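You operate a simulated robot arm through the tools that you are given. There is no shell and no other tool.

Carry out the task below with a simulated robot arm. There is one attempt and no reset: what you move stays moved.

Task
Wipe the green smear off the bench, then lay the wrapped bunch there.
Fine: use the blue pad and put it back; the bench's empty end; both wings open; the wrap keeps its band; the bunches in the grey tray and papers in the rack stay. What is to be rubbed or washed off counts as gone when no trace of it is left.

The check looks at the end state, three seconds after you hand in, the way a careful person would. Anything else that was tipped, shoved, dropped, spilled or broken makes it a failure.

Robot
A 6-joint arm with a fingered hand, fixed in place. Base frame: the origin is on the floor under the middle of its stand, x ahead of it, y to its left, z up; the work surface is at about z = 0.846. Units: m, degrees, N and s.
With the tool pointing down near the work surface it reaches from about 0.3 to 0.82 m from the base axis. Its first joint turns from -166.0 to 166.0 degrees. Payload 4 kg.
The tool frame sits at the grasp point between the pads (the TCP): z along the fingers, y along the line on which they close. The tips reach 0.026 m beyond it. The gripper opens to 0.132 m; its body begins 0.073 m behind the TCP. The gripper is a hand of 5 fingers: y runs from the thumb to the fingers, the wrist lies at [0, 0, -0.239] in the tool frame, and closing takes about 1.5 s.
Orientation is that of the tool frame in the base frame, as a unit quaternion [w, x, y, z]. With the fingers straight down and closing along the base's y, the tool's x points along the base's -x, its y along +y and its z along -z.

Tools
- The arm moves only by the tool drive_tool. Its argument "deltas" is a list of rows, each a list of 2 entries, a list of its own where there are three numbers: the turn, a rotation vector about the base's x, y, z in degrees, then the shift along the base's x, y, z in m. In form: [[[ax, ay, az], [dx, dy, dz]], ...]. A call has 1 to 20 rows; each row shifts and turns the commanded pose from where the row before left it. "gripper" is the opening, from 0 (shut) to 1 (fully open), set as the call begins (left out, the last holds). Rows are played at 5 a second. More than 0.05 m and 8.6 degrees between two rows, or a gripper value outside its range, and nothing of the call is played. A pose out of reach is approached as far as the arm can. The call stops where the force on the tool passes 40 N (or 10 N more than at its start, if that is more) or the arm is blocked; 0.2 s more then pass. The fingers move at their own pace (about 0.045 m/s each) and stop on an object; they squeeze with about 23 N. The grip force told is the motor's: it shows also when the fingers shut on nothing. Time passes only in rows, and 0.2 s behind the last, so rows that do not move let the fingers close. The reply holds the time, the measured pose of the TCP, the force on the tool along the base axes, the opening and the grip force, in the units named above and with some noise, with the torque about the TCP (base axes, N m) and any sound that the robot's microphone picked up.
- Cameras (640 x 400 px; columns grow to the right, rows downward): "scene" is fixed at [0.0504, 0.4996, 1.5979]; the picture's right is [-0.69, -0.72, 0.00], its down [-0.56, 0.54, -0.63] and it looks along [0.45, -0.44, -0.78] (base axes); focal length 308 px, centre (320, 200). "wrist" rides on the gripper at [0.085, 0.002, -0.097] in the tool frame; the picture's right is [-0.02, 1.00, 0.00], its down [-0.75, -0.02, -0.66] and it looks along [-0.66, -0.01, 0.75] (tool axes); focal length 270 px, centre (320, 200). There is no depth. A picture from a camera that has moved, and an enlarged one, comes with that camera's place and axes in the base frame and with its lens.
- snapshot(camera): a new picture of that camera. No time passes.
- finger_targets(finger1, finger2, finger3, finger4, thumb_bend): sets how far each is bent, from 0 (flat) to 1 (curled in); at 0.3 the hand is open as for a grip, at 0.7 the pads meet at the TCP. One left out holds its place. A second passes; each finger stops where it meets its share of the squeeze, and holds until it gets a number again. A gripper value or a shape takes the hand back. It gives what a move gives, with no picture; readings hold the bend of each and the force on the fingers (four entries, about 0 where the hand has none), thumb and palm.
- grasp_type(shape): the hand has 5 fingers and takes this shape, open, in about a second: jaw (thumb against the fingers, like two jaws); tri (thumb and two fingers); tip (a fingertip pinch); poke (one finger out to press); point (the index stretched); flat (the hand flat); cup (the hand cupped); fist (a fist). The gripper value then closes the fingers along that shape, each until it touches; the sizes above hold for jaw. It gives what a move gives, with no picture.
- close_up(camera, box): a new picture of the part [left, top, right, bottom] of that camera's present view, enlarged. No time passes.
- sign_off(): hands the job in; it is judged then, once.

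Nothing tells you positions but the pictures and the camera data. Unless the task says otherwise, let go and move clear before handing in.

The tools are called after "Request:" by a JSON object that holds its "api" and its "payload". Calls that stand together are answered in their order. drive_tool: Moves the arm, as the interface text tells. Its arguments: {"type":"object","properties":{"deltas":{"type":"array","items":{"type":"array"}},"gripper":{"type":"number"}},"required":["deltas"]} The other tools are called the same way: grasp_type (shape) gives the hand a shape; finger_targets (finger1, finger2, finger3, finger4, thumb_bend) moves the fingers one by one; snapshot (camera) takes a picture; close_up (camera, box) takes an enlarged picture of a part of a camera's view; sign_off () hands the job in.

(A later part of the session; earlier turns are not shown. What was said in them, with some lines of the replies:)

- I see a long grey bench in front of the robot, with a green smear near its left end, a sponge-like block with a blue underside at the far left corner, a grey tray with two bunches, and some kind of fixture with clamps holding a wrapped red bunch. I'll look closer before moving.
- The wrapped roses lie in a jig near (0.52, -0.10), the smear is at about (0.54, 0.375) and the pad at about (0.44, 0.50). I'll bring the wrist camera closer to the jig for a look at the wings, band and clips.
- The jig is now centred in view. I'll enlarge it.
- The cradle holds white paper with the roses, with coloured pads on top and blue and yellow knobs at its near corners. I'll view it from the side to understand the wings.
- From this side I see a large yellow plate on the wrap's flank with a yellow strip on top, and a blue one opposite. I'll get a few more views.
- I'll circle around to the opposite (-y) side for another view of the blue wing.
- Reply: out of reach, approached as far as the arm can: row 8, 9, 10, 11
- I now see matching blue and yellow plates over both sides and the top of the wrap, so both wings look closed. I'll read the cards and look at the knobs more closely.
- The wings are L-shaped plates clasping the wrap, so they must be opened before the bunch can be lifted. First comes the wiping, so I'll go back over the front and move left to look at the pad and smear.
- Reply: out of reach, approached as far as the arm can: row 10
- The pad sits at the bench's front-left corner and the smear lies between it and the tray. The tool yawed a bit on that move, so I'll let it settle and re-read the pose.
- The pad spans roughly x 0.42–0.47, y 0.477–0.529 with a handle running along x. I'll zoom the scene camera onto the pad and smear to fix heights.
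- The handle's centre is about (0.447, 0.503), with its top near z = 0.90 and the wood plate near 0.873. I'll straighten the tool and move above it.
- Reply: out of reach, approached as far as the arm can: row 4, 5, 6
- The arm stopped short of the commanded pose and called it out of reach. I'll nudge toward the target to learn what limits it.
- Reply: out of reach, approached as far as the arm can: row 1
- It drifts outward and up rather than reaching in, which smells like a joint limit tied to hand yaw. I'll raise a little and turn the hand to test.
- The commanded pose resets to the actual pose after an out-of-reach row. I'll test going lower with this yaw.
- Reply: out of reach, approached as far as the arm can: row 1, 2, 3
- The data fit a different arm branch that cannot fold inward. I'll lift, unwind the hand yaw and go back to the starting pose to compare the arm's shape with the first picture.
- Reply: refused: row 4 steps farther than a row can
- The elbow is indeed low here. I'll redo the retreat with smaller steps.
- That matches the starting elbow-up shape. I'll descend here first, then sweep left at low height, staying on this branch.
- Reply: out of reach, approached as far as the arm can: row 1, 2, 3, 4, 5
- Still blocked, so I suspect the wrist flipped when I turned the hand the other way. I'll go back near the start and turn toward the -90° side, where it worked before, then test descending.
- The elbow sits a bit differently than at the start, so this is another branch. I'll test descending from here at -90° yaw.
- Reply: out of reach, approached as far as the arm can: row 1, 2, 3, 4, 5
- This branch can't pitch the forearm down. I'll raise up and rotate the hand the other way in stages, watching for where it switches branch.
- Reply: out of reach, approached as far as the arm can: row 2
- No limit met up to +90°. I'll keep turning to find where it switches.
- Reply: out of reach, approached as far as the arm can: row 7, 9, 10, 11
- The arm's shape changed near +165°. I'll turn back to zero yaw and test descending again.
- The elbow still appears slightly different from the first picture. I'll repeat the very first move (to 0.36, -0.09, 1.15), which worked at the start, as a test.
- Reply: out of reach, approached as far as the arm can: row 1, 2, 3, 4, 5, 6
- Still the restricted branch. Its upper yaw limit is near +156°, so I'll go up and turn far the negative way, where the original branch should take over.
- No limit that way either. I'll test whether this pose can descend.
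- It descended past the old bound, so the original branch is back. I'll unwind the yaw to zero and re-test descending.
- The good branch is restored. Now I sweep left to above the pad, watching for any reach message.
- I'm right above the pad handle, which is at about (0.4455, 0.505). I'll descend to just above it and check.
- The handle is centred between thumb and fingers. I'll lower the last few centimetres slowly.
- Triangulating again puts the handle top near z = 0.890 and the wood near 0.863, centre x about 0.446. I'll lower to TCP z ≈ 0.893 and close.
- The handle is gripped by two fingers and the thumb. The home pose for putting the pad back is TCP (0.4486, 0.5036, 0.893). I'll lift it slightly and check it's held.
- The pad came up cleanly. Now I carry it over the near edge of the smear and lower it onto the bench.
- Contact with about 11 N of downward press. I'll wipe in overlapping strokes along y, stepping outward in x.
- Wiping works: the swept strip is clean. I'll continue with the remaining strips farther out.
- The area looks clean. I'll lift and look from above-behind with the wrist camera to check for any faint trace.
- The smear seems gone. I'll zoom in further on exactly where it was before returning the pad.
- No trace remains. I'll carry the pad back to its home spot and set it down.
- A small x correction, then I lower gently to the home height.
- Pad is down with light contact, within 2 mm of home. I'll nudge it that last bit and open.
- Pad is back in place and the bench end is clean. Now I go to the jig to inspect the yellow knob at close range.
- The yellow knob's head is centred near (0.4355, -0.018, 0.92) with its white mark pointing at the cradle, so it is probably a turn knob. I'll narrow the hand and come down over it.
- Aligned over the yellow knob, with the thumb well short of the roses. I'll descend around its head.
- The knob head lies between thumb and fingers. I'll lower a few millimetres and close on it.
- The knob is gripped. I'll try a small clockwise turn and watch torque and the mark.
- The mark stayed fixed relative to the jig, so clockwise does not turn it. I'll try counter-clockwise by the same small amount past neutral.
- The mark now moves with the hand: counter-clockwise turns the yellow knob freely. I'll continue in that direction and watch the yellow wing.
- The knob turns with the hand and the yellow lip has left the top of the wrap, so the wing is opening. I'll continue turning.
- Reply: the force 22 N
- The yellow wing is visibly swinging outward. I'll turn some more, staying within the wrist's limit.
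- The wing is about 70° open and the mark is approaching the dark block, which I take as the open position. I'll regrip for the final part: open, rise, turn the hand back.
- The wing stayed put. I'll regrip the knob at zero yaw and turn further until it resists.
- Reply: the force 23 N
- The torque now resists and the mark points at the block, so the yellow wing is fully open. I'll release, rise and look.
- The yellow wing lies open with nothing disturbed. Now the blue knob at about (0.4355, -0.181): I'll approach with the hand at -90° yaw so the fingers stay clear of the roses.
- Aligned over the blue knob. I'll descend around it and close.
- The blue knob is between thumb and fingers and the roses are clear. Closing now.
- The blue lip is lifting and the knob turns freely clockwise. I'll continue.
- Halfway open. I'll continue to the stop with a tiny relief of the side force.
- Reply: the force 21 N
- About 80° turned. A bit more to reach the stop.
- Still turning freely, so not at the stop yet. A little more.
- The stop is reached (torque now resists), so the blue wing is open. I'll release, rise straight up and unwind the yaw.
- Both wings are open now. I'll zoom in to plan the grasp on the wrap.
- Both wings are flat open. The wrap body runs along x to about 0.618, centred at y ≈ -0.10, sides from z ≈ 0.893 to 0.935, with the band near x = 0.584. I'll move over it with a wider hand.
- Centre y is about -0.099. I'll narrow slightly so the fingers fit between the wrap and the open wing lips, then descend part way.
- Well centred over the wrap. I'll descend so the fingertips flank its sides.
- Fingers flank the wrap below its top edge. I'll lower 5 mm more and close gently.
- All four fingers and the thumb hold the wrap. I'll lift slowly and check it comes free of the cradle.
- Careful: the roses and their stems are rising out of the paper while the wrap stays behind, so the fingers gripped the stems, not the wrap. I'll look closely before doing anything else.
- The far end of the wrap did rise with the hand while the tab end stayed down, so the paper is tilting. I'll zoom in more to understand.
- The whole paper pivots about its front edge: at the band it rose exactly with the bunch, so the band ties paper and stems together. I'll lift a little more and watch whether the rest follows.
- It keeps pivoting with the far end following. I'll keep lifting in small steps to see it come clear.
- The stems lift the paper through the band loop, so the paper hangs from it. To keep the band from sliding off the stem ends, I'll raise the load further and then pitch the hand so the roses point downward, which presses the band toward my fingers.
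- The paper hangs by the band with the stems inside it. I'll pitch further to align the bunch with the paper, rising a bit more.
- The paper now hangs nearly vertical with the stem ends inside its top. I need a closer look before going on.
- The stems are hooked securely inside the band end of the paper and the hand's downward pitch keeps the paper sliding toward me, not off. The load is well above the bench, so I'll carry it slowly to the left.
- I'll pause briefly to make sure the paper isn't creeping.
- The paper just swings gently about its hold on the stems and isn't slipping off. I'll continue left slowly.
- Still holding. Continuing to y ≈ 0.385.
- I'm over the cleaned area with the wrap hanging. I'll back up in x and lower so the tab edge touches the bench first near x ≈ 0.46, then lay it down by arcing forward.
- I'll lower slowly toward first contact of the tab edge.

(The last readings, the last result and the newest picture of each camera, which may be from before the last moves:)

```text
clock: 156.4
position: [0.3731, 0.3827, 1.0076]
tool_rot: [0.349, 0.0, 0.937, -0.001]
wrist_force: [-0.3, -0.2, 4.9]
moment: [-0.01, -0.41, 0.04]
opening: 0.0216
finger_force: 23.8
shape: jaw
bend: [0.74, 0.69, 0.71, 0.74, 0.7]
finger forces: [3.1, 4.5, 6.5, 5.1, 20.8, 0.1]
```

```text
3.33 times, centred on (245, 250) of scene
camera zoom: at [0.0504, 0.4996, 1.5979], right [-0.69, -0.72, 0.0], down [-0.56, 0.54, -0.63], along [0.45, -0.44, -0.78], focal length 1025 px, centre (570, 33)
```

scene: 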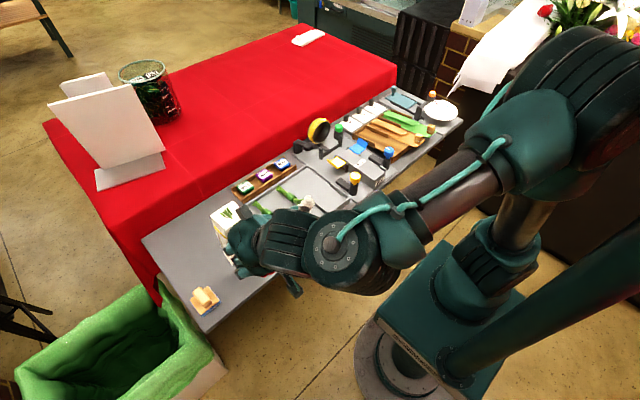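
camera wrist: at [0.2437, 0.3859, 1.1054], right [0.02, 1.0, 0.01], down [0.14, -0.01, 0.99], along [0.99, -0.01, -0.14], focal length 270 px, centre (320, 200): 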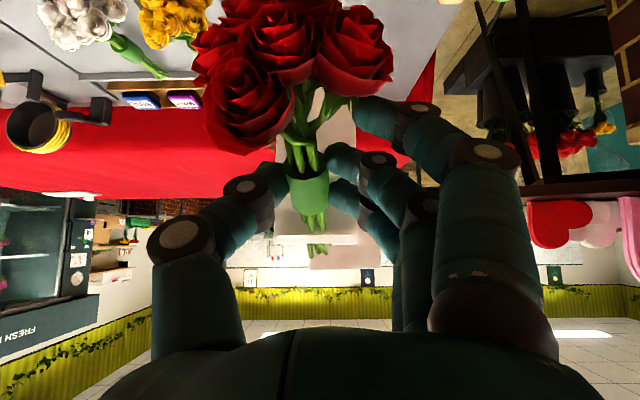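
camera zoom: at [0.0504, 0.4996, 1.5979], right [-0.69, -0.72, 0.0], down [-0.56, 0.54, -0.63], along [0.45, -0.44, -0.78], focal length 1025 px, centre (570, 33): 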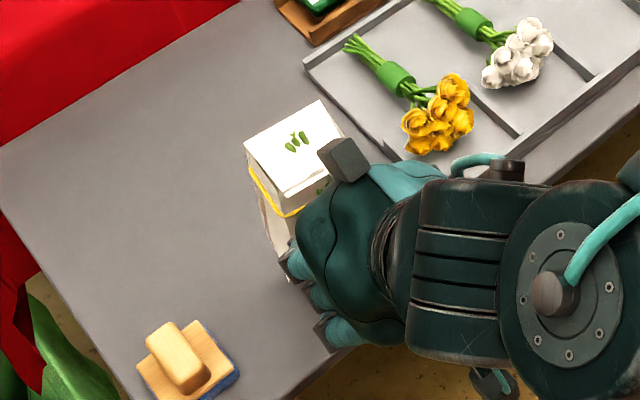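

The tab edge is on the bench (about 5 N contact). I'll relieve it slightly and start arcing forward so the paper leans and lies down, unpitching as I go.

Request:
{"api": "drive_tool", "payload": {"deltas": [[[0, 0, 0], [0.004, 0, 0.008]], [[0, 1.5, 0], [0.012, 0, 0.002]], [[0, 1.5, 0], [0.013, 0, 0.001]], [[0, 1.5, 0], [0.013, 0, 0]], [[0, 0, 0], [0, 0, 0]]]}}

Request:
{"api": "close_up", "payload": {"camera": "wrist", "box": [200, 0, 420, 280]}}

Request:
{"api": "close_up", "payload": {"camera": "scene", "box": [180, 190, 310, 310]}}

```text
clock: 157.6
position: [0.415, 0.3864, 1.0174]
tool_rot: [0.311, 0.0, 0.95, -0.001]
wrist_force: [1.2, 1.0, -1.7]
moment: [0.04, 0.0, 0.02]
opening: 0.021
finger_force: 23.0
shape: jaw
bend: [0.74, 0.69, 0.71, 0.73, 0.7]
finger forces: [4.4, 5.0, 6.0, 4.8, 19.9, 0.1]
```

```text
1.43 times, centred on (310, 140) of wrist
camera zoom: at [0.2897, 0.3866, 1.0473], right [0.02, 1.0, 0.01], down [0.22, -0.01, 0.98], along [0.98, -0.01, -0.22], focal length 386 px, centre (334, 286)
```

zoom: 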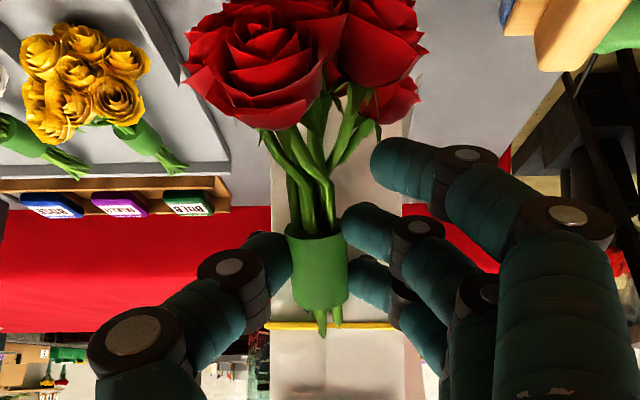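

```text
3.33 times, centred on (245, 250) of scene
camera zoom: at [0.0504, 0.4996, 1.5979], right [-0.69, -0.72, 0.0], down [-0.56, 0.54, -0.63], along [0.45, -0.44, -0.78], focal length 1025 px, centre (570, 33)
```

zoom: 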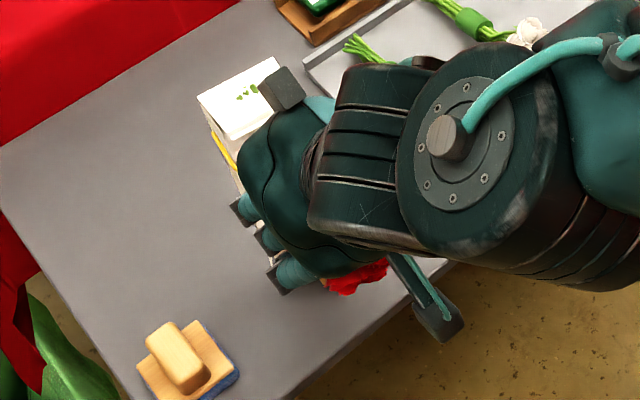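

The wrap hangs vertical, rim near x ≈ 0.47 and its lower edge just at bench height near x ≈ 0.49. I'd like that edge around 0.45, so I'll lift slightly, back up, and touch down again.

Request:
{"api": "drive_tool", "payload": {"deltas": [[[0, 0, 0], [0, 0, 0.012]], [[0, 0, 0], [-0.01, 0, 0.006]], [[0, 0, 0], [-0.014, 0, 0]], [[0, 0, 0], [-0.014, 0, 0]], [[0, 0, 0], [-0.008, 0, 0]], [[0, 0, 0], [0, 0, 0]], [[0, 0, 0], [0, 0, 0]], [[0, 0, 0], [0, 0, 0]], [[0, 0, 0], [0, 0, 0]], [[0, 0, 0], [0, 0, -0.008]], [[0, 0, 0], [0, 0, -0.008]], [[0, 0, 0], [0, 0, -0.006]], [[0, 0, 0], [0, 0, 0]]]}}

Request:
{"api": "close_up", "payload": {"camera": "wrist", "box": [200, 0, 420, 280]}}

Request:
{"api": "close_up", "payload": {"camera": "scene", "box": [180, 190, 310, 310]}}

```text
clock: 160.4
position: [0.3684, 0.3847, 1.0127]
tool_rot: [0.312, 0.0, 0.95, 0.0]
wrist_force: [-0.2, 0.1, -0.3]
moment: [0.01, -0.06, -0.03]
opening: 0.0212
finger_force: 23.1
shape: jaw
bend: [0.74, 0.69, 0.71, 0.73, 0.7]
finger forces: [4.3, 5.1, 6.1, 4.8, 20.0, 0.1]
```

```text
1.43 times, centred on (310, 140) of wrist
camera zoom: at [0.2421, 0.3859, 1.0421], right [0.02, 1.0, 0.01], down [0.22, -0.01, 0.98], along [0.98, -0.01, -0.22], focal length 386 px, centre (334, 286)
```

zoom: 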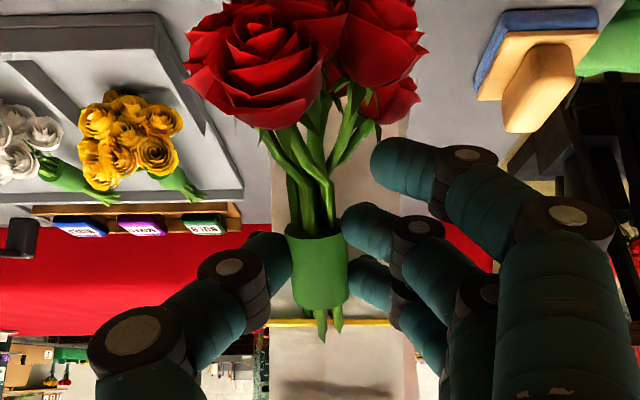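

```text
3.33 times, centred on (245, 250) of scene
camera zoom: at [0.0504, 0.4996, 1.5979], right [-0.69, -0.72, 0.0], down [-0.56, 0.54, -0.63], along [0.45, -0.44, -0.78], focal length 1025 px, centre (570, 33)
```

zoom: 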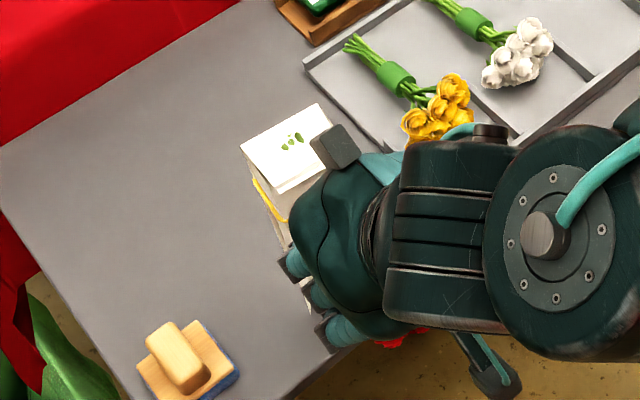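

The lower edge is resting at about x ≈ 0.445. Now I'll arc forward in small steps, leaning the paper over and levelling the hand.

Request:
{"api": "drive_tool", "payload": {"deltas": [[[0, 2, 0], [0.012, 0, -0.002]], [[0, 2.5, 0], [0.012, 0, -0.002]], [[0, 2.5, 0], [0.012, 0, -0.001]], [[0, 2.5, 0], [0.012, 0, -0.001]], [[0, 0, 0], [0, 0, 0]]]}}

Request:
{"api": "close_up", "payload": {"camera": "wrist", "box": [200, 0, 420, 280]}}

Request:
{"api": "close_up", "payload": {"camera": "scene", "box": [180, 190, 310, 310]}}

```text
clock: 161.6
position: [0.4152, 0.3865, 1.0075]
tool_rot: [0.232, 0.0, 0.973, -0.001]
wrist_force: [0.9, -0.7, 3.9]
moment: [0.02, -0.29, -0.02]
opening: 0.021
finger_force: 23.4
shape: jaw
bend: [0.74, 0.69, 0.71, 0.74, 0.7]
finger forces: [2.7, 4.4, 6.1, 4.6, 20.1, 0.0]
```

```text
1.43 times, centred on (310, 140) of wrist
camera zoom: at [0.2965, 0.3868, 1.0576], right [0.02, 1.0, 0.01], down [0.37, -0.01, 0.93], along [0.93, -0.01, -0.37], focal length 386 px, centre (334, 286)
```

zoom: 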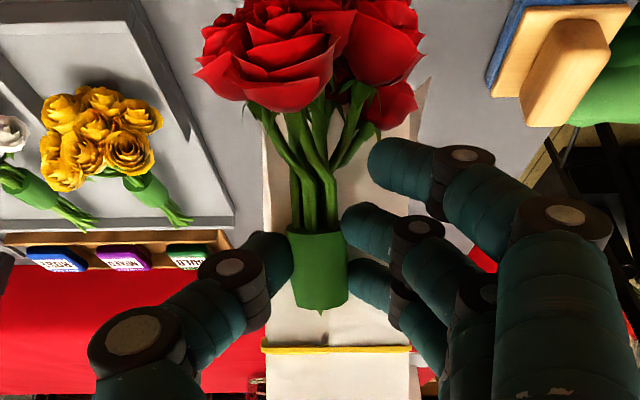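

```text
3.33 times, centred on (245, 250) of scene
camera zoom: at [0.0504, 0.4996, 1.5979], right [-0.69, -0.72, 0.0], down [-0.56, 0.54, -0.63], along [0.45, -0.44, -0.78], focal length 1025 px, centre (570, 33)
```

zoom: 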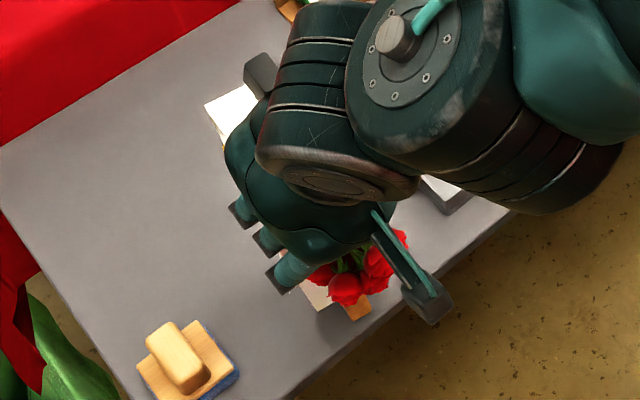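

The paper is leaning forward with its tab edge near x ≈ 0.40, a bit close to the bench's front edge. I'll ease up slightly and drag it forward before lowering further.

Request:
{"api": "drive_tool", "payload": {"deltas": [[[0, 0, 0], [0.004, 0, 0.008]], [[0, 1, 0], [0.012, 0, 0.003]], [[0, 1, 0], [0.014, 0, 0]], [[0, 1, 0], [0.014, 0, 0]], [[0, 1, 0], [0.014, 0, 0]], [[0, 0, 0], [0, 0, 0]], [[0, 0, 0], [0, 0, 0]]]}}

Request:
{"api": "close_up", "payload": {"camera": "wrist", "box": [200, 0, 420, 280]}}

Request:
{"api": "close_up", "payload": {"camera": "scene", "box": [180, 190, 310, 310]}}

```text
clock: 163.2
position: [0.4742, 0.3847, 1.0204]
tool_rot: [0.198, 0.001, 0.98, -0.001]
wrist_force: [-0.4, 0.9, -1.8]
moment: [0.04, -0.02, 0.0]
opening: 0.0209
finger_force: 23.4
shape: jaw
bend: [0.74, 0.69, 0.71, 0.73, 0.7]
finger forces: [3.7, 4.8, 6.1, 4.7, 19.4, 0.0]
```

```text
1.43 times, centred on (310, 140) of wrist
camera zoom: at [0.3583, 0.386, 1.0777], right [0.02, 1.0, 0.01], down [0.44, -0.01, 0.9], along [0.9, -0.01, -0.44], focal length 386 px, centre (334, 286)
```

zoom: 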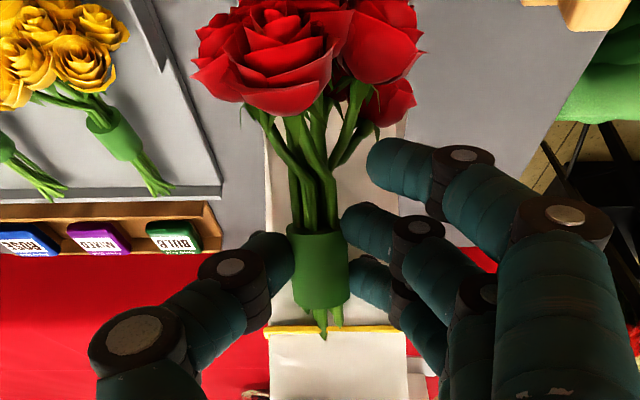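

```text
3.33 times, centred on (245, 250) of scene
camera zoom: at [0.0504, 0.4996, 1.5979], right [-0.69, -0.72, 0.0], down [-0.56, 0.54, -0.63], along [0.45, -0.44, -0.78], focal length 1025 px, centre (570, 33)
```

zoom: 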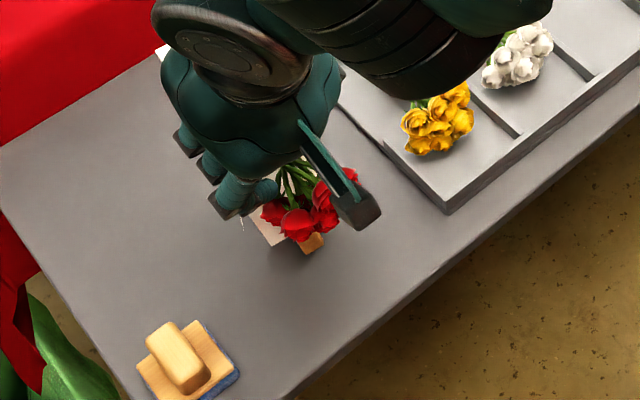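

I want to see exactly how the stem tips and band relate now.

Request:
{"api": "close_up", "payload": {"camera": "wrist", "box": [270, 150, 370, 280]}}

Request:
{"api": "snapshot", "payload": {"camera": "wrist"}}

Request:
{"api": "close_up", "payload": {"camera": "scene", "box": [215, 190, 305, 280]}}

```text
3.08 times, centred on (320, 215) of wrist
camera zoom: at [0.3583, 0.386, 1.0777], right [0.02, 1.0, 0.01], down [0.44, -0.01, 0.9], along [0.9, -0.01, -0.44], focal length 832 px, centre (320, 154)
```

zoom: 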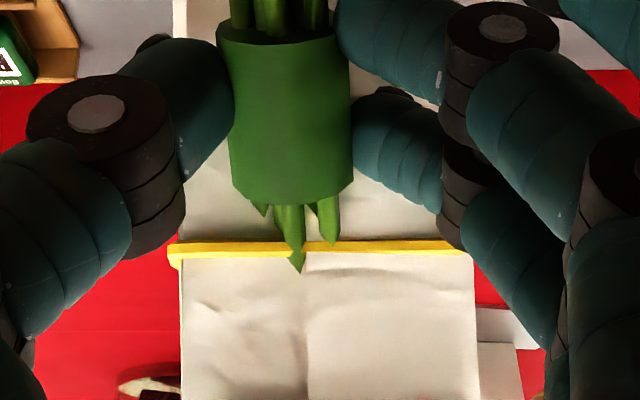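

```text
taken
camera wrist: at [0.3583, 0.386, 1.0777], right [0.02, 1.0, 0.01], down [0.44, -0.01, 0.9], along [0.9, -0.01, -0.44], focal length 270 px, centre (320, 200)
```

wrist: 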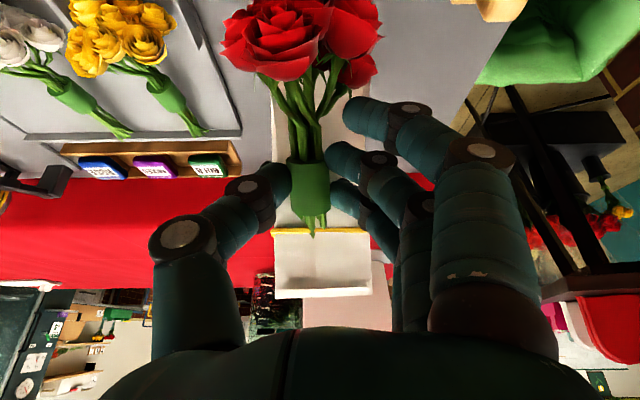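

```text
4.44 times, centred on (260, 235) of scene
camera zoom: at [0.0504, 0.4996, 1.5979], right [-0.69, -0.72, 0.0], down [-0.56, 0.54, -0.63], along [0.45, -0.44, -0.78], focal length 1367 px, centre (587, 44)
```

zoom: 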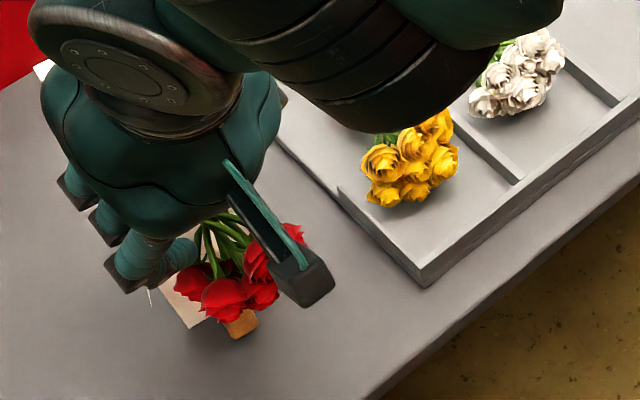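

The stems pass through at the band and the paper leans at about 70°, front edge just above the bench near x ≈ 0.49. I'll continue lowering while moving forward and levelling.

Request:
{"api": "drive_tool", "payload": {"deltas": [[[0, 5, 0], [0.009, 0, -0.003]], [[0, 5, 0], [0.009, 0, -0.003]], [[0, 4, 0], [0.0126, 0, -0.006]], [[0, 4, 0], [0.0126, 0, -0.006]], [[0, 0, 0], [0, 0, 0]]]}}

Request:
{"api": "snapshot", "payload": {"camera": "wrist"}}

Request:
{"api": "close_up", "payload": {"camera": "scene", "box": [180, 190, 310, 310]}}

```text
clock: 164.4
position: [0.5145, 0.3823, 1.0]
tool_rot: [0.042, 0.0, 0.999, -0.001]
wrist_force: [0.9, -1.0, -1.2]
moment: [-0.03, -0.04, 0.05]
opening: 0.019
finger_force: 23.3
shape: jaw
bend: [0.75, 0.68, 0.7, 0.73, 0.7]
finger forces: [1.4, 5.5, 7.3, 4.0, 17.4, 0.0]
```

```text
taken
camera wrist: at [0.4239, 0.3852, 1.0914], right [0.02, 1.0, 0.0], down [0.7, -0.01, 0.72], along [0.72, -0.01, -0.7], focal length 270 px, centre (320, 200)
```

wrist: 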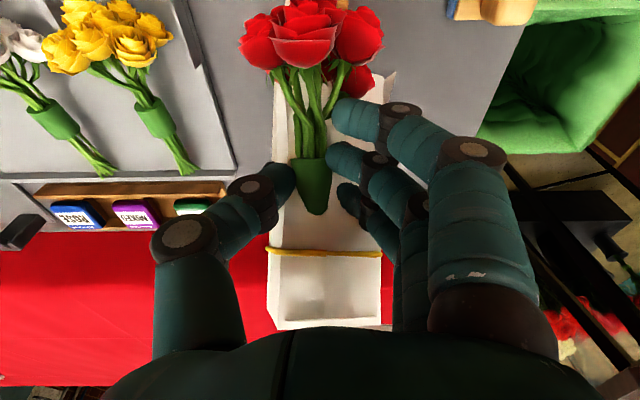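

```text
3.33 times, centred on (245, 250) of scene
camera zoom: at [0.0504, 0.4996, 1.5979], right [-0.69, -0.72, 0.0], down [-0.56, 0.54, -0.63], along [0.45, -0.44, -0.78], focal length 1025 px, centre (570, 33)
```

zoom: 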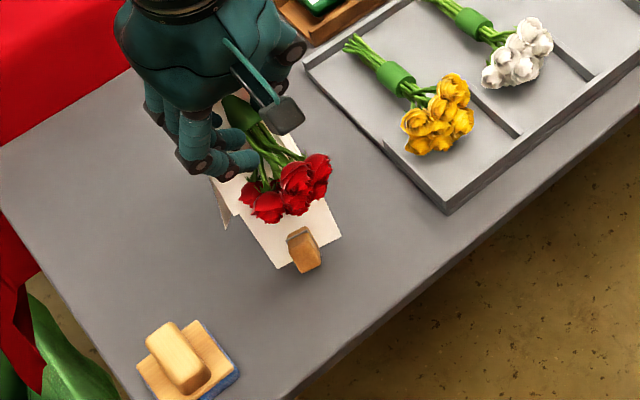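

Good: the paper is at about 45° with roses on its upper side and the tab end near x ≈ 0.45. I'll keep lowering and moving forward.

Request:
{"api": "drive_tool", "payload": {"deltas": [[[0, 3, 0], [0.01, 0, -0.012]], [[0, 3, 0], [0.01, 0, -0.013]], [[0, 3, 0], [0.01, 0, -0.013]], [[0, 0, 0], [0, 0, 0]]]}}

Request:
{"api": "snapshot", "payload": {"camera": "wrist"}}

Request:
{"api": "close_up", "payload": {"camera": "scene", "box": [180, 190, 310, 310]}}

```text
clock: 165.4
position: [0.5474, 0.3827, 0.9639]
tool_rot: [-0.035, 0.0, 0.999, -0.001]
wrist_force: [1.7, -1.3, 5.8]
moment: [0.15, 0.27, 0.01]
opening: 0.0197
finger_force: 23.8
shape: jaw
bend: [0.76, 0.69, 0.7, 0.73, 0.7]
finger forces: [8.1, 5.9, 6.5, 4.1, 18.8, 0.1]
```

```text
taken
camera wrist: at [0.47, 0.385, 1.0671], right [0.02, 1.0, 0.0], down [0.8, -0.01, 0.6], along [0.6, -0.01, -0.8], focal length 270 px, centre (320, 200)
```

wrist: 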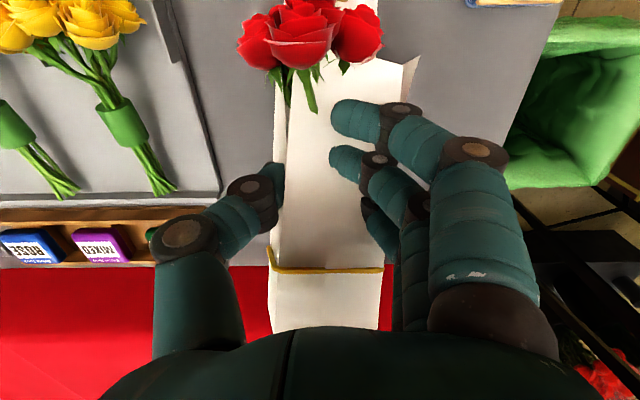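

```text
3.33 times, centred on (245, 250) of scene
camera zoom: at [0.0504, 0.4996, 1.5979], right [-0.69, -0.72, 0.0], down [-0.56, 0.54, -0.63], along [0.45, -0.44, -0.78], focal length 1025 px, centre (570, 33)
```

zoom: 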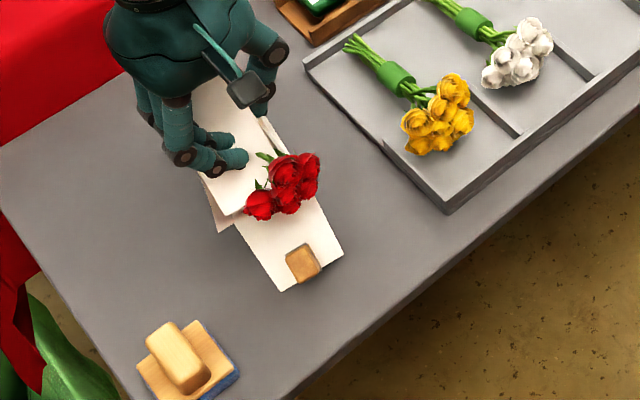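

The bunch is nested inside the wrap again and the front edge sits at x ≈ 0.452, so it is about 37° from flat. I'll follow an arc about that edge down toward flat.

Request:
{"api": "drive_tool", "payload": {"deltas": [[[0, 3, 0], [0.0113, 0, -0.0105]], [[0, 3, 0], [0.0113, 0, -0.0105]], [[0, 0, 0], [0, 0, 0]]]}}

Request:
{"api": "snapshot", "payload": {"camera": "wrist"}}

Request:
{"api": "close_up", "payload": {"camera": "scene", "box": [180, 190, 310, 310]}}

```text
clock: 166.2
position: [0.569, 0.3855, 0.942]
tool_rot: [-0.089, 0.0, 0.996, -0.001]
wrist_force: [1.2, -1.6, 5.6]
moment: [0.16, 0.79, 0.09]
opening: 0.0198
finger_force: 23.3
shape: jaw
bend: [0.79, 0.7, 0.7, 0.72, 0.7]
finger forces: [15.5, 5.9, 5.3, 4.6, 17.6, 0.1]
```

```text
taken
camera wrist: at [0.5027, 0.3873, 1.0539], right [0.02, 1.0, -0.01], down [0.86, -0.01, 0.51], along [0.51, -0.01, -0.86], focal length 270 px, centre (320, 200)
```

wrist: 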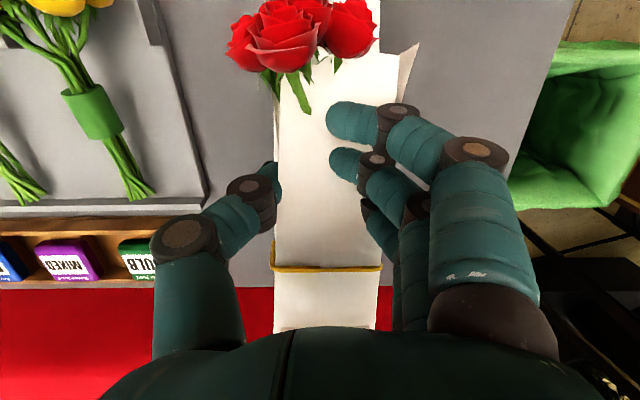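

```text
3.33 times, centred on (245, 250) of scene
camera zoom: at [0.0504, 0.4996, 1.5979], right [-0.69, -0.72, 0.0], down [-0.56, 0.54, -0.63], along [0.45, -0.44, -0.78], focal length 1025 px, centre (570, 33)
```

zoom: 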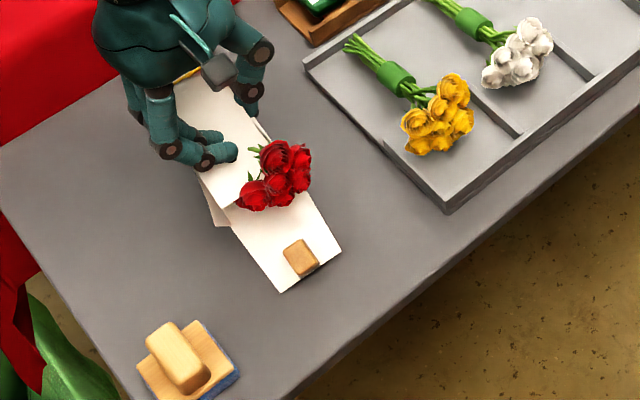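

Finger 1 is now pushing hard against the turning bunch. I'll ease fingers 1 and 4 off so the middle fingers and thumb act like a hinge.

Request:
{"api": "finger_targets", "payload": {"finger1": 0.5, "finger4": 0.5}}

Request:
{"api": "snapshot", "payload": {"camera": "wrist"}}

```text
clock: 167.2
position: [0.5689, 0.3859, 0.9422]
tool_rot: [-0.089, 0.0, 0.996, -0.001]
wrist_force: [-1.3, -0.7, -0.9]
moment: [0.02, 0.06, 0.05]
opening: 0.0522
finger_force: 12.5
shape: fingers
bend: [0.5, 0.7, 0.68, 0.5, 0.71]
finger forces: [0.0, 6.1, 7.1, 0.0, 11.0, 0.0]
```

```text
taken
camera wrist: at [0.5025, 0.3875, 1.0537], right [0.02, 1.0, -0.01], down [0.86, -0.01, 0.52], along [0.51, -0.01, -0.86], focal length 270 px, centre (320, 200)
```

wrist: 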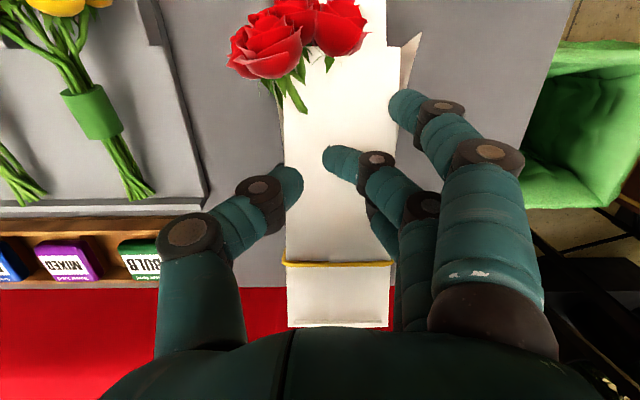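

Torque is gone and the middle fingers still hold. I'll lower on along the arc.

Request:
{"api": "drive_tool", "payload": {"deltas": [[[0, 0, 0], [0.009, 0, -0.012]], [[0, 0, 0], [0.008, 0, -0.014]], [[0, 0, 0], [0, 0, 0]]]}}

Request:
{"api": "snapshot", "payload": {"camera": "wrist"}}

Request:
{"api": "close_up", "payload": {"camera": "scene", "box": [180, 190, 310, 310]}}

```text
clock: 168.0
position: [0.5853, 0.3844, 0.9149]
tool_rot: [-0.089, 0.001, 0.996, -0.001]
wrist_force: [0.0, -0.5, 0.1]
moment: [0.02, 0.02, -0.03]
opening: 0.0432
finger_force: 0.0
shape: fingers
bend: [0.5, 0.72, 0.72, 0.5, 0.76]
finger forces: [0.0, 0.1, 0.0, 0.0, 0.0, 0.0]
```

```text
taken
camera wrist: at [0.5194, 0.3862, 1.0266], right [0.02, 1.0, -0.01], down [0.86, -0.01, 0.52], along [0.52, -0.01, -0.86], focal length 270 px, centre (320, 200)
```

wrist: 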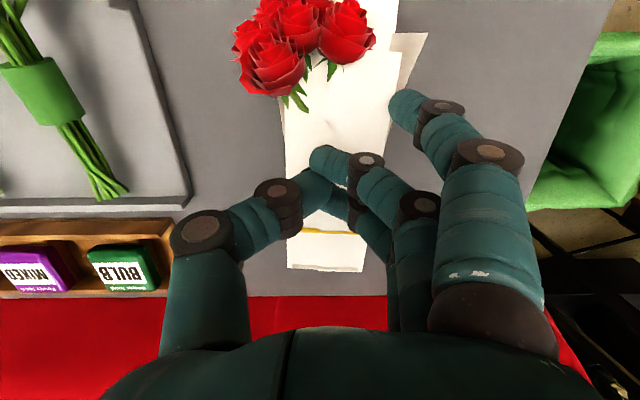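

```text
3.33 times, centred on (245, 250) of scene
camera zoom: at [0.0504, 0.4996, 1.5979], right [-0.69, -0.72, 0.0], down [-0.56, 0.54, -0.63], along [0.45, -0.44, -0.78], focal length 1025 px, centre (570, 33)
```

zoom: 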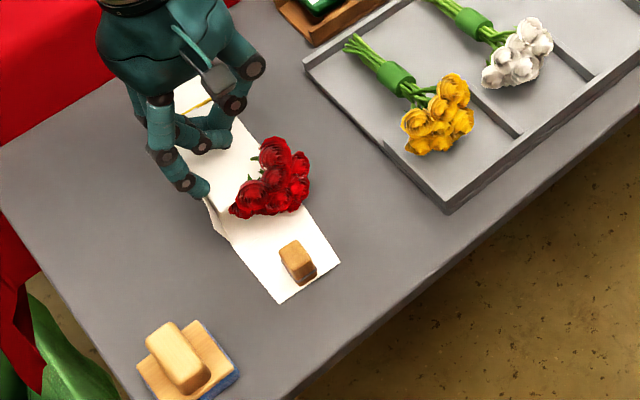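

The bunch slipped free at the end and the wrap now lies flat on the bench with the roses in it and the band on. I'll rise straight up to clear it.

Request:
{"api": "drive_tool", "payload": {"deltas": [[[0, 0, 0], [0, 0, 0.008]], [[0, 0, 0], [0, 0, 0.015]], [[0, 0, 0], [0, 0, 0.025]], [[0, 0, 0], [0, 0, 0.035]], [[0, 0, 0], [0, 0, 0.035]], [[0, 0, 0], [0, 0, 0]]]}}

Request:
{"api": "snapshot", "payload": {"camera": "wrist"}}

Request:
{"api": "close_up", "payload": {"camera": "scene", "box": [180, 190, 310, 310]}}

```text
clock: 169.4
position: [0.6013, 0.3352, 0.9919]
tool_rot: [-0.075, -0.003, 0.997, -0.022]
wrist_force: [0.3, 0.1, 0.4]
moment: [0.03, -0.01, 0.0]
opening: 0.0434
finger_force: 0.0
shape: fingers
bend: [0.5, 0.72, 0.72, 0.5, 0.76]
finger forces: [0.0, 0.0, 0.0, 0.0, 0.0, 0.0]
out of reach, approached as far as the arm can: row 3, 4, 5
```

```text
taken
camera wrist: at [0.5321, 0.341, 1.1007], right [0.01, 1.0, -0.05], down [0.84, 0.02, 0.54], along [0.54, -0.04, -0.84], focal length 270 px, centre (320, 200)
```

wrist: 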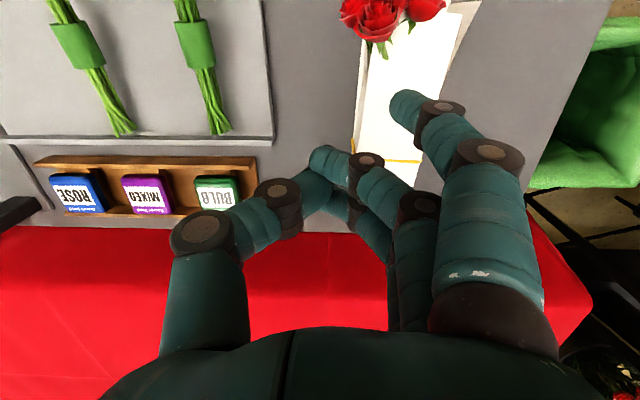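

```text
3.33 times, centred on (245, 250) of scene
camera zoom: at [0.0504, 0.4996, 1.5979], right [-0.69, -0.72, 0.0], down [-0.56, 0.54, -0.63], along [0.45, -0.44, -0.78], focal length 1025 px, centre (570, 33)
```

zoom: 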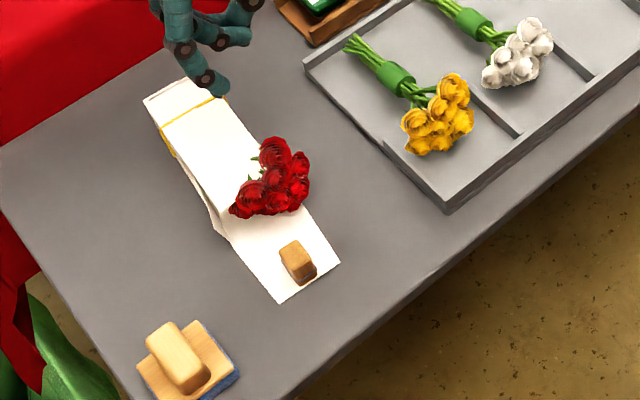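

The wrap lies flat and undisturbed. The arm hit its reach limit while pitched, so I'll level the hand and pull back above the bench.

Request:
{"api": "drive_tool", "payload": {"deltas": [[[0, -4, 0], [-0.03, 0, 0.01]], [[0, -4, 0], [-0.03, 0, 0.01]], [[0, 0, 0], [-0.03, 0, 0.02]], [[0, 0, 0], [-0.03, 0, 0.02]], [[0, 0, 0], [-0.03, 0, 0.03]], [[0, 0, 0], [0, 0, 0]]]}}

Request:
{"api": "snapshot", "payload": {"camera": "wrist"}}

Request:
{"api": "snapshot", "payload": {"camera": "scene"}}

```text
clock: 170.8
position: [0.4367, 0.3751, 1.1008]
tool_rot: [-0.018, 0.001, 1.0, -0.002]
wrist_force: [0.3, -0.8, 0.1]
moment: [0.01, -0.03, -0.01]
opening: 0.0435
finger_force: 0.1
shape: fingers
bend: [0.5, 0.72, 0.72, 0.5, 0.76]
finger forces: [0.0, 0.0, 0.0, 0.0, 0.0, 0.0]
```

```text
taken
camera wrist: at [0.357, 0.3764, 1.2013], right [0.02, 1.0, 0.0], down [0.78, -0.01, 0.63], along [0.63, -0.01, -0.78], focal length 270 px, centre (320, 200)
```

wrist: 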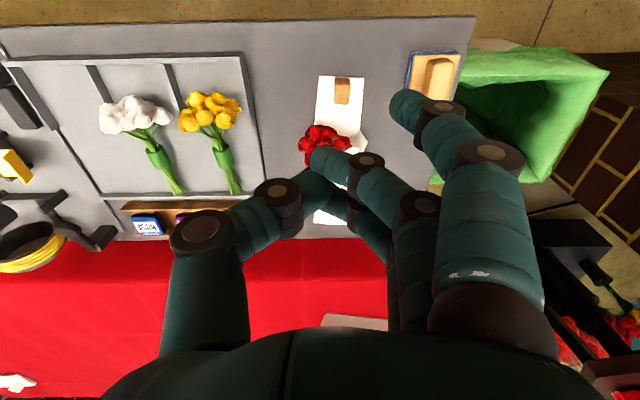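

```text
taken
```

scene: 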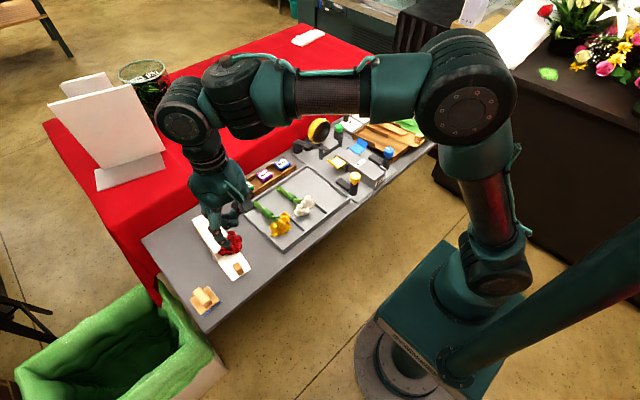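

I'll open the hand, move well clear to the right, and inspect the wrap.

Request:
{"api": "drive_tool", "payload": {"deltas": [[[0, 0, 0], [-0.02, -0.02, 0.02]], [[0, 0, 0], [-0.01, -0.04, 0.02]], [[0, 0, 0], [0, -0.04, 0.02]], [[0, 0, 0], [0, -0.04, 0.01]], [[0, 0, 0], [0, -0.04, 0]], [[0, 0, 0], [0, -0.04, 0]], [[0, 0, 0], [0, -0.04, 0]], [[0, 0, 0], [0, 0, 0]]], "gripper": 1}}

Request:
{"api": "snapshot", "payload": {"camera": "scene"}}

Request:
{"api": "close_up", "payload": {"camera": "scene", "box": [180, 200, 270, 310]}}

Request:
{"api": "close_up", "payload": {"camera": "scene", "box": [290, 90, 470, 205]}}

```text
clock: 172.6
position: [0.4055, 0.115, 1.1681]
tool_rot: [-0.019, 0.0, 1.0, 0.0]
wrist_force: [-0.3, 0.0, -0.3]
moment: [0.04, 0.02, -0.01]
opening: 0.1318
finger_force: 0.1
shape: jaw
bend: [0.3, 0.3, 0.3, 0.3, 0.3]
finger forces: [0.0, 0.0, 0.0, 0.1, 0.1, 0.1]
```

```text
taken
```

scene: 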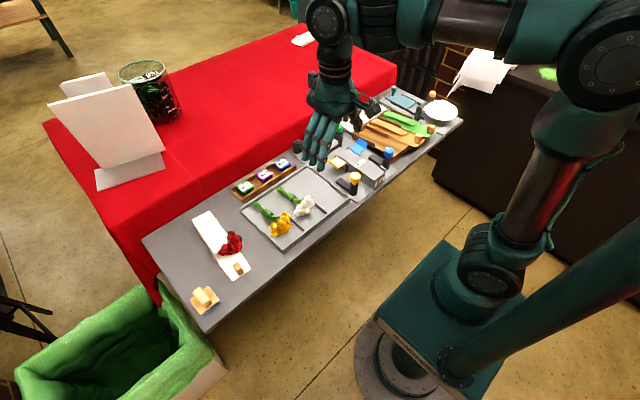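

```text
3.64 times, centred on (225, 255) of scene
camera zoom: at [0.0504, 0.4996, 1.5979], right [-0.69, -0.72, 0.0], down [-0.56, 0.54, -0.63], along [0.45, -0.44, -0.78], focal length 1118 px, centre (666, 0)
```

zoom: 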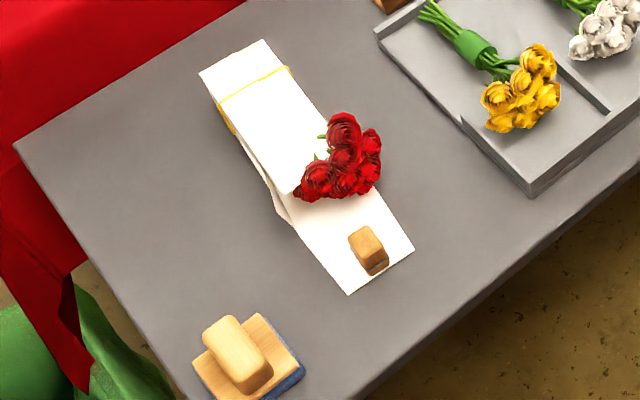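

```text
3.48 times, centred on (380, 148) of scene
camera zoom: at [0.0504, 0.4996, 1.5979], right [-0.69, -0.72, 0.0], down [-0.56, 0.54, -0.63], along [0.45, -0.44, -0.78], focal length 1070 px, centre (111, 383)
```

zoom: 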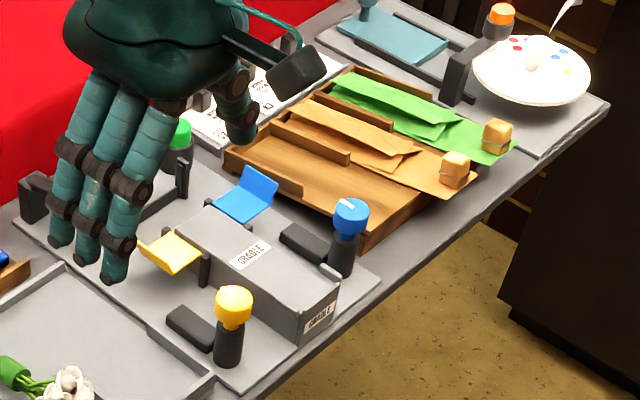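

The wrap is down on the bench. I'll check the details: the knobs and wings, and the bunch in its wrap from above.

Request:
{"api": "close_up", "payload": {"camera": "scene", "box": [325, 130, 405, 205]}}

Request:
{"api": "close_up", "payload": {"camera": "scene", "box": [190, 205, 250, 285]}}

Request:
{"api": "snapshot", "payload": {"camera": "wrist"}}

```text
5.33 times, centred on (365, 168) of scene
camera zoom: at [0.0504, 0.4996, 1.5979], right [-0.69, -0.72, 0.0], down [-0.56, 0.54, -0.63], along [0.45, -0.44, -0.78], focal length 1640 px, centre (80, 373)
```

zoom: 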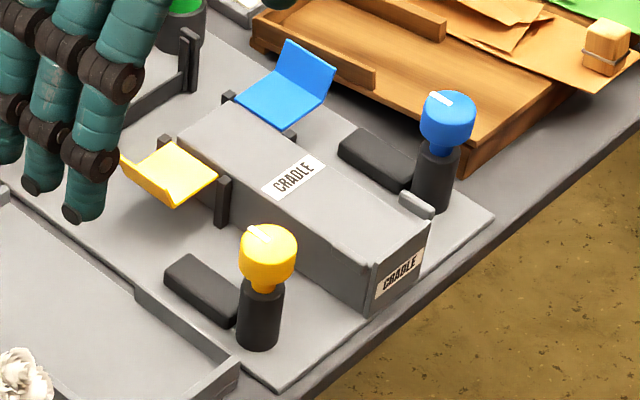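

```text
5.00 times, centred on (220, 245) of scene
camera zoom: at [0.0504, 0.4996, 1.5979], right [-0.69, -0.72, 0.0], down [-0.56, 0.54, -0.63], along [0.45, -0.44, -0.78], focal length 1538 px, centre (820, -25)
```

zoom: 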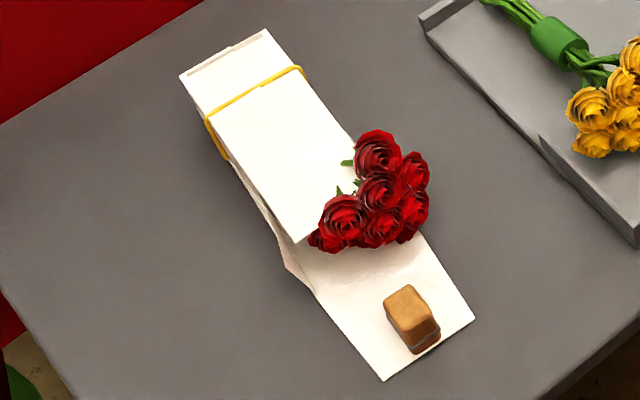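

```text
taken
camera wrist: at [0.3248, 0.1172, 1.2697], right [0.02, 1.0, 0.0], down [0.78, -0.01, 0.63], along [0.63, -0.01, -0.78], focal length 270 px, centre (320, 200)
```

wrist: 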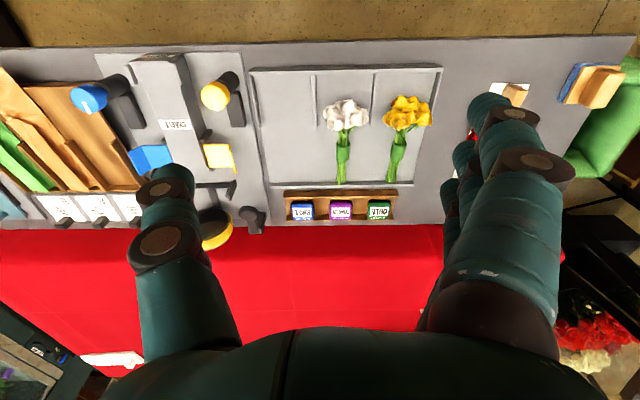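

Both wings are fully open. The roses sit about 2 cm off the wrap's centreline, so I'll look from above with the open hand to see whether the bunch is properly inside.

Request:
{"api": "drive_tool", "payload": {"deltas": [[[0, 0, 0], [0, 0.04, 0]], [[0, 0, 0], [0, 0.04, 0]], [[0, 0, 0], [0, 0.04, 0]], [[0, 0, 0], [0, 0.04, 0]], [[0, -2, 0], [0, 0.04, 0]], [[0, 0, 0], [0, 0.04, -0.01]], [[0, 0, 0], [0, 0.035, -0.01]], [[0, 0, 0], [0, 0, 0]]]}}

Request:
{"api": "snapshot", "payload": {"camera": "wrist"}}

Request:
{"api": "close_up", "payload": {"camera": "wrist", "box": [230, 60, 410, 240]}}

```text
clock: 174.4
position: [0.4044, 0.3873, 1.1477]
tool_rot: [0.0, -0.001, 1.0, -0.001]
wrist_force: [0.5, -0.2, 0.0]
moment: [0.0, 0.0, 0.01]
opening: 0.1321
finger_force: 0.1
shape: jaw
bend: [0.3, 0.3, 0.3, 0.3, 0.3]
finger forces: [0.0, 0.1, 0.1, 0.0, 0.0, 0.0]
```

```text
taken
camera wrist: at [0.3207, 0.3882, 1.2461], right [0.02, 1.0, 0.0], down [0.75, -0.01, 0.66], along [0.66, -0.01, -0.75], focal length 270 px, centre (320, 200)
```

wrist: 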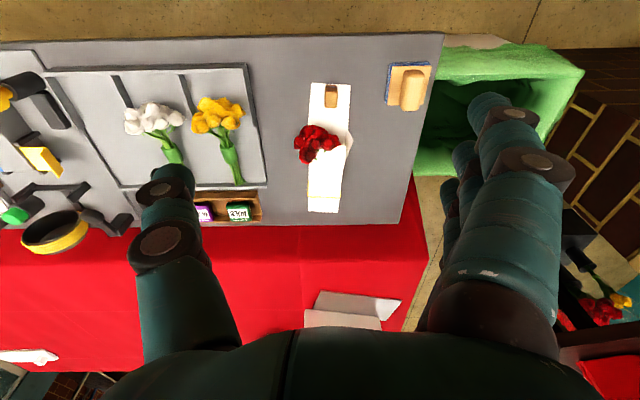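

```text
2.22 times, centred on (320, 150) of wrist
camera zoom: at [0.3207, 0.3882, 1.2461], right [0.02, 1.0, 0.0], down [0.75, -0.01, 0.66], along [0.66, -0.01, -0.75], focal length 601 px, centre (320, 311)
```

zoom: 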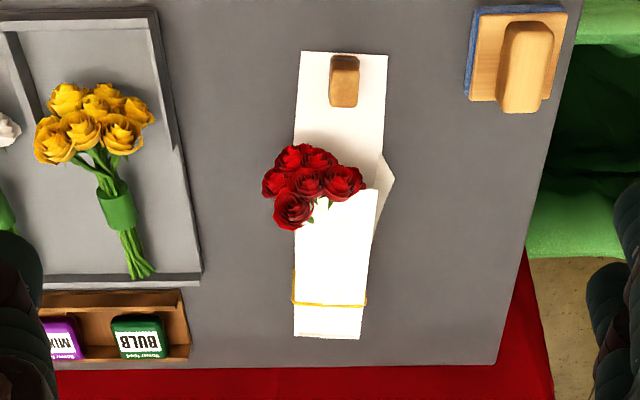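

The roses are in the wrap, just leaning slightly to one side, with the band on. I'll compare the rest of the bench with the first pictures.

Request:
{"api": "close_up", "payload": {"camera": "scene", "box": [280, 80, 480, 205]}}

Request:
{"api": "close_up", "payload": {"camera": "scene", "box": [140, 140, 360, 340]}}

Request:
{"api": "close_up", "payload": {"camera": "wrist", "box": [270, 90, 370, 230]}}

```text
3.20 times, centred on (380, 142) of scene
camera zoom: at [0.0504, 0.4996, 1.5979], right [-0.69, -0.72, 0.0], down [-0.56, 0.54, -0.63], along [0.45, -0.44, -0.78], focal length 984 px, centre (128, 384)
```

zoom: 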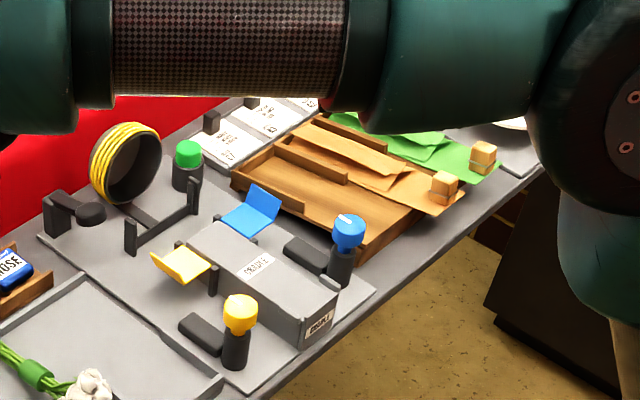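

```text
2.00 times, centred on (250, 240) of scene
camera zoom: at [0.0504, 0.4996, 1.5979], right [-0.69, -0.72, 0.0], down [-0.56, 0.54, -0.63], along [0.45, -0.44, -0.78], focal length 615 px, centre (460, 120)
```

zoom: 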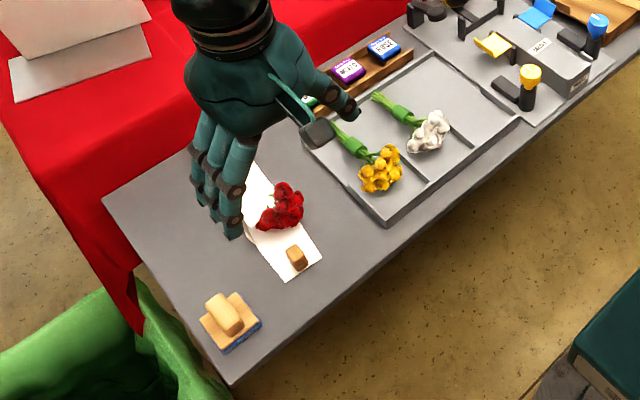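

```text
2.86 times, centred on (320, 160) of wrist
camera zoom: at [0.3207, 0.3882, 1.2461], right [0.02, 1.0, 0.0], down [0.75, -0.01, 0.66], along [0.66, -0.01, -0.75], focal length 772 px, centre (320, 314)
```

zoom: 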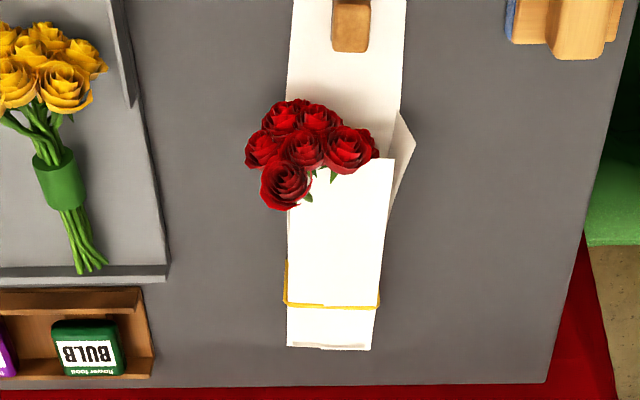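

Pad, tray bunches, rack papers and jig all match the start, apart from the open wings. I'll move the arm clear and take a last look.

Request:
{"api": "drive_tool", "payload": {"deltas": [[[0, 0, 0], [0, -0.03, 0.02]], [[0, 0, 0], [0, -0.04, 0.02]], [[0, 0, 0], [0, -0.04, 0.02]], [[0, 0, 0], [0, -0.04, 0.02]], [[0, 0, 0], [0, -0.04, 0]], [[0, 0, 0], [0, -0.04, 0]], [[0, 0, 0], [0, -0.04, 0]], [[0, 0, 0], [0, -0.03, 0]], [[0, 0, 0], [0, 0, 0]]]}}

Request:
{"api": "snapshot", "payload": {"camera": "scene"}}

Request:
{"api": "close_up", "payload": {"camera": "scene", "box": [140, 190, 300, 340]}}

```text
clock: 176.4
position: [0.4023, 0.0874, 1.2276]
tool_rot: [-0.001, 0.001, 1.0, -0.001]
wrist_force: [-0.5, -0.2, -0.4]
moment: [0.01, -0.02, 0.03]
opening: 0.1318
finger_force: 0.0
shape: jaw
bend: [0.3, 0.3, 0.3, 0.3, 0.3]
finger forces: [0.0, 0.0, 0.0, 0.1, 0.0, 0.0]
```

```text
taken
```

scene: 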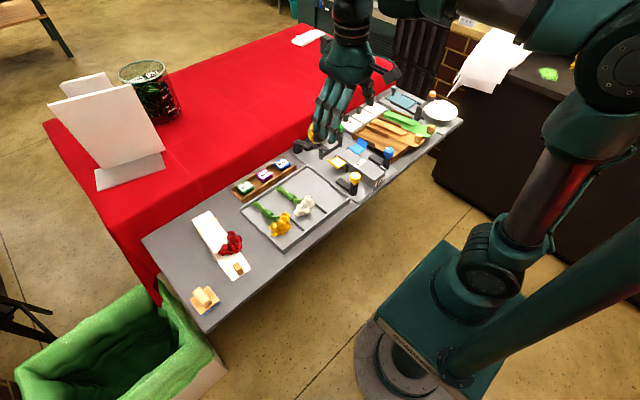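

```text
2.67 times, centred on (220, 265) of scene
camera zoom: at [0.0504, 0.4996, 1.5979], right [-0.69, -0.72, 0.0], down [-0.56, 0.54, -0.63], along [0.45, -0.44, -0.78], focal length 820 px, centre (587, 27)
```

zoom: 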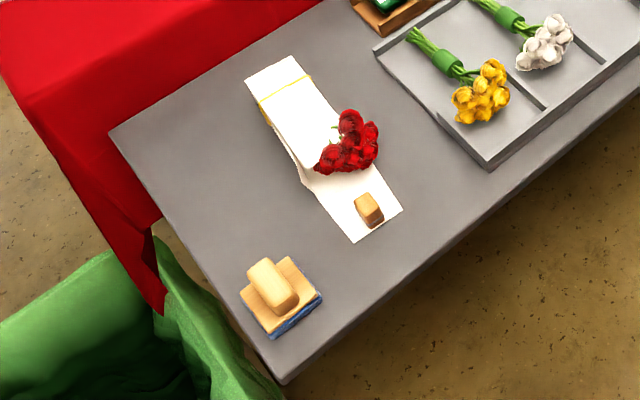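

The bench end is clean and the blue pad is back in its corner. The wrapped roses lie flat on the empty end with the band still on. Both wings are open, the tray bunches and rack papers haven't moved, and the arm is clear with the hand open, so I'm handing in.

Request:
{"api": "sign_off", "payload": {}}

```text
The job is handed in.
```

I wiped the green smear off the bench and laid the wrapped roses on the empty end. The job is handed in; I don't have the check's result yet.

- **Smear:** zoomed views from both cameras showed no trace of it after wiping with the blue pad.
- **Pad:** it is back in its corner, within a few millimetres of where it started.
- **Wings:** I turned the yellow and blue knobs until they would go no further, and both wings are fully open.
- **Wrapped bunch:** it lies flat on the bench with its band on. The roses sit about 2 cm to one side of the wrap's centreline.
- **Everything else:** the bunches in the grey tray and the papers in the rack look the same as in the first pictures. The arm is clear with the hand open.

The move itself was not clean. My fingers closed on the stems instead of the paper, so the wrap hung from the stems at its banded end while I carried it. The bunch slipped from my grip just before the wrap was flat, and its far end dropped the last few centimetres. Nothing looked damaged or knocked out of place afterwards.
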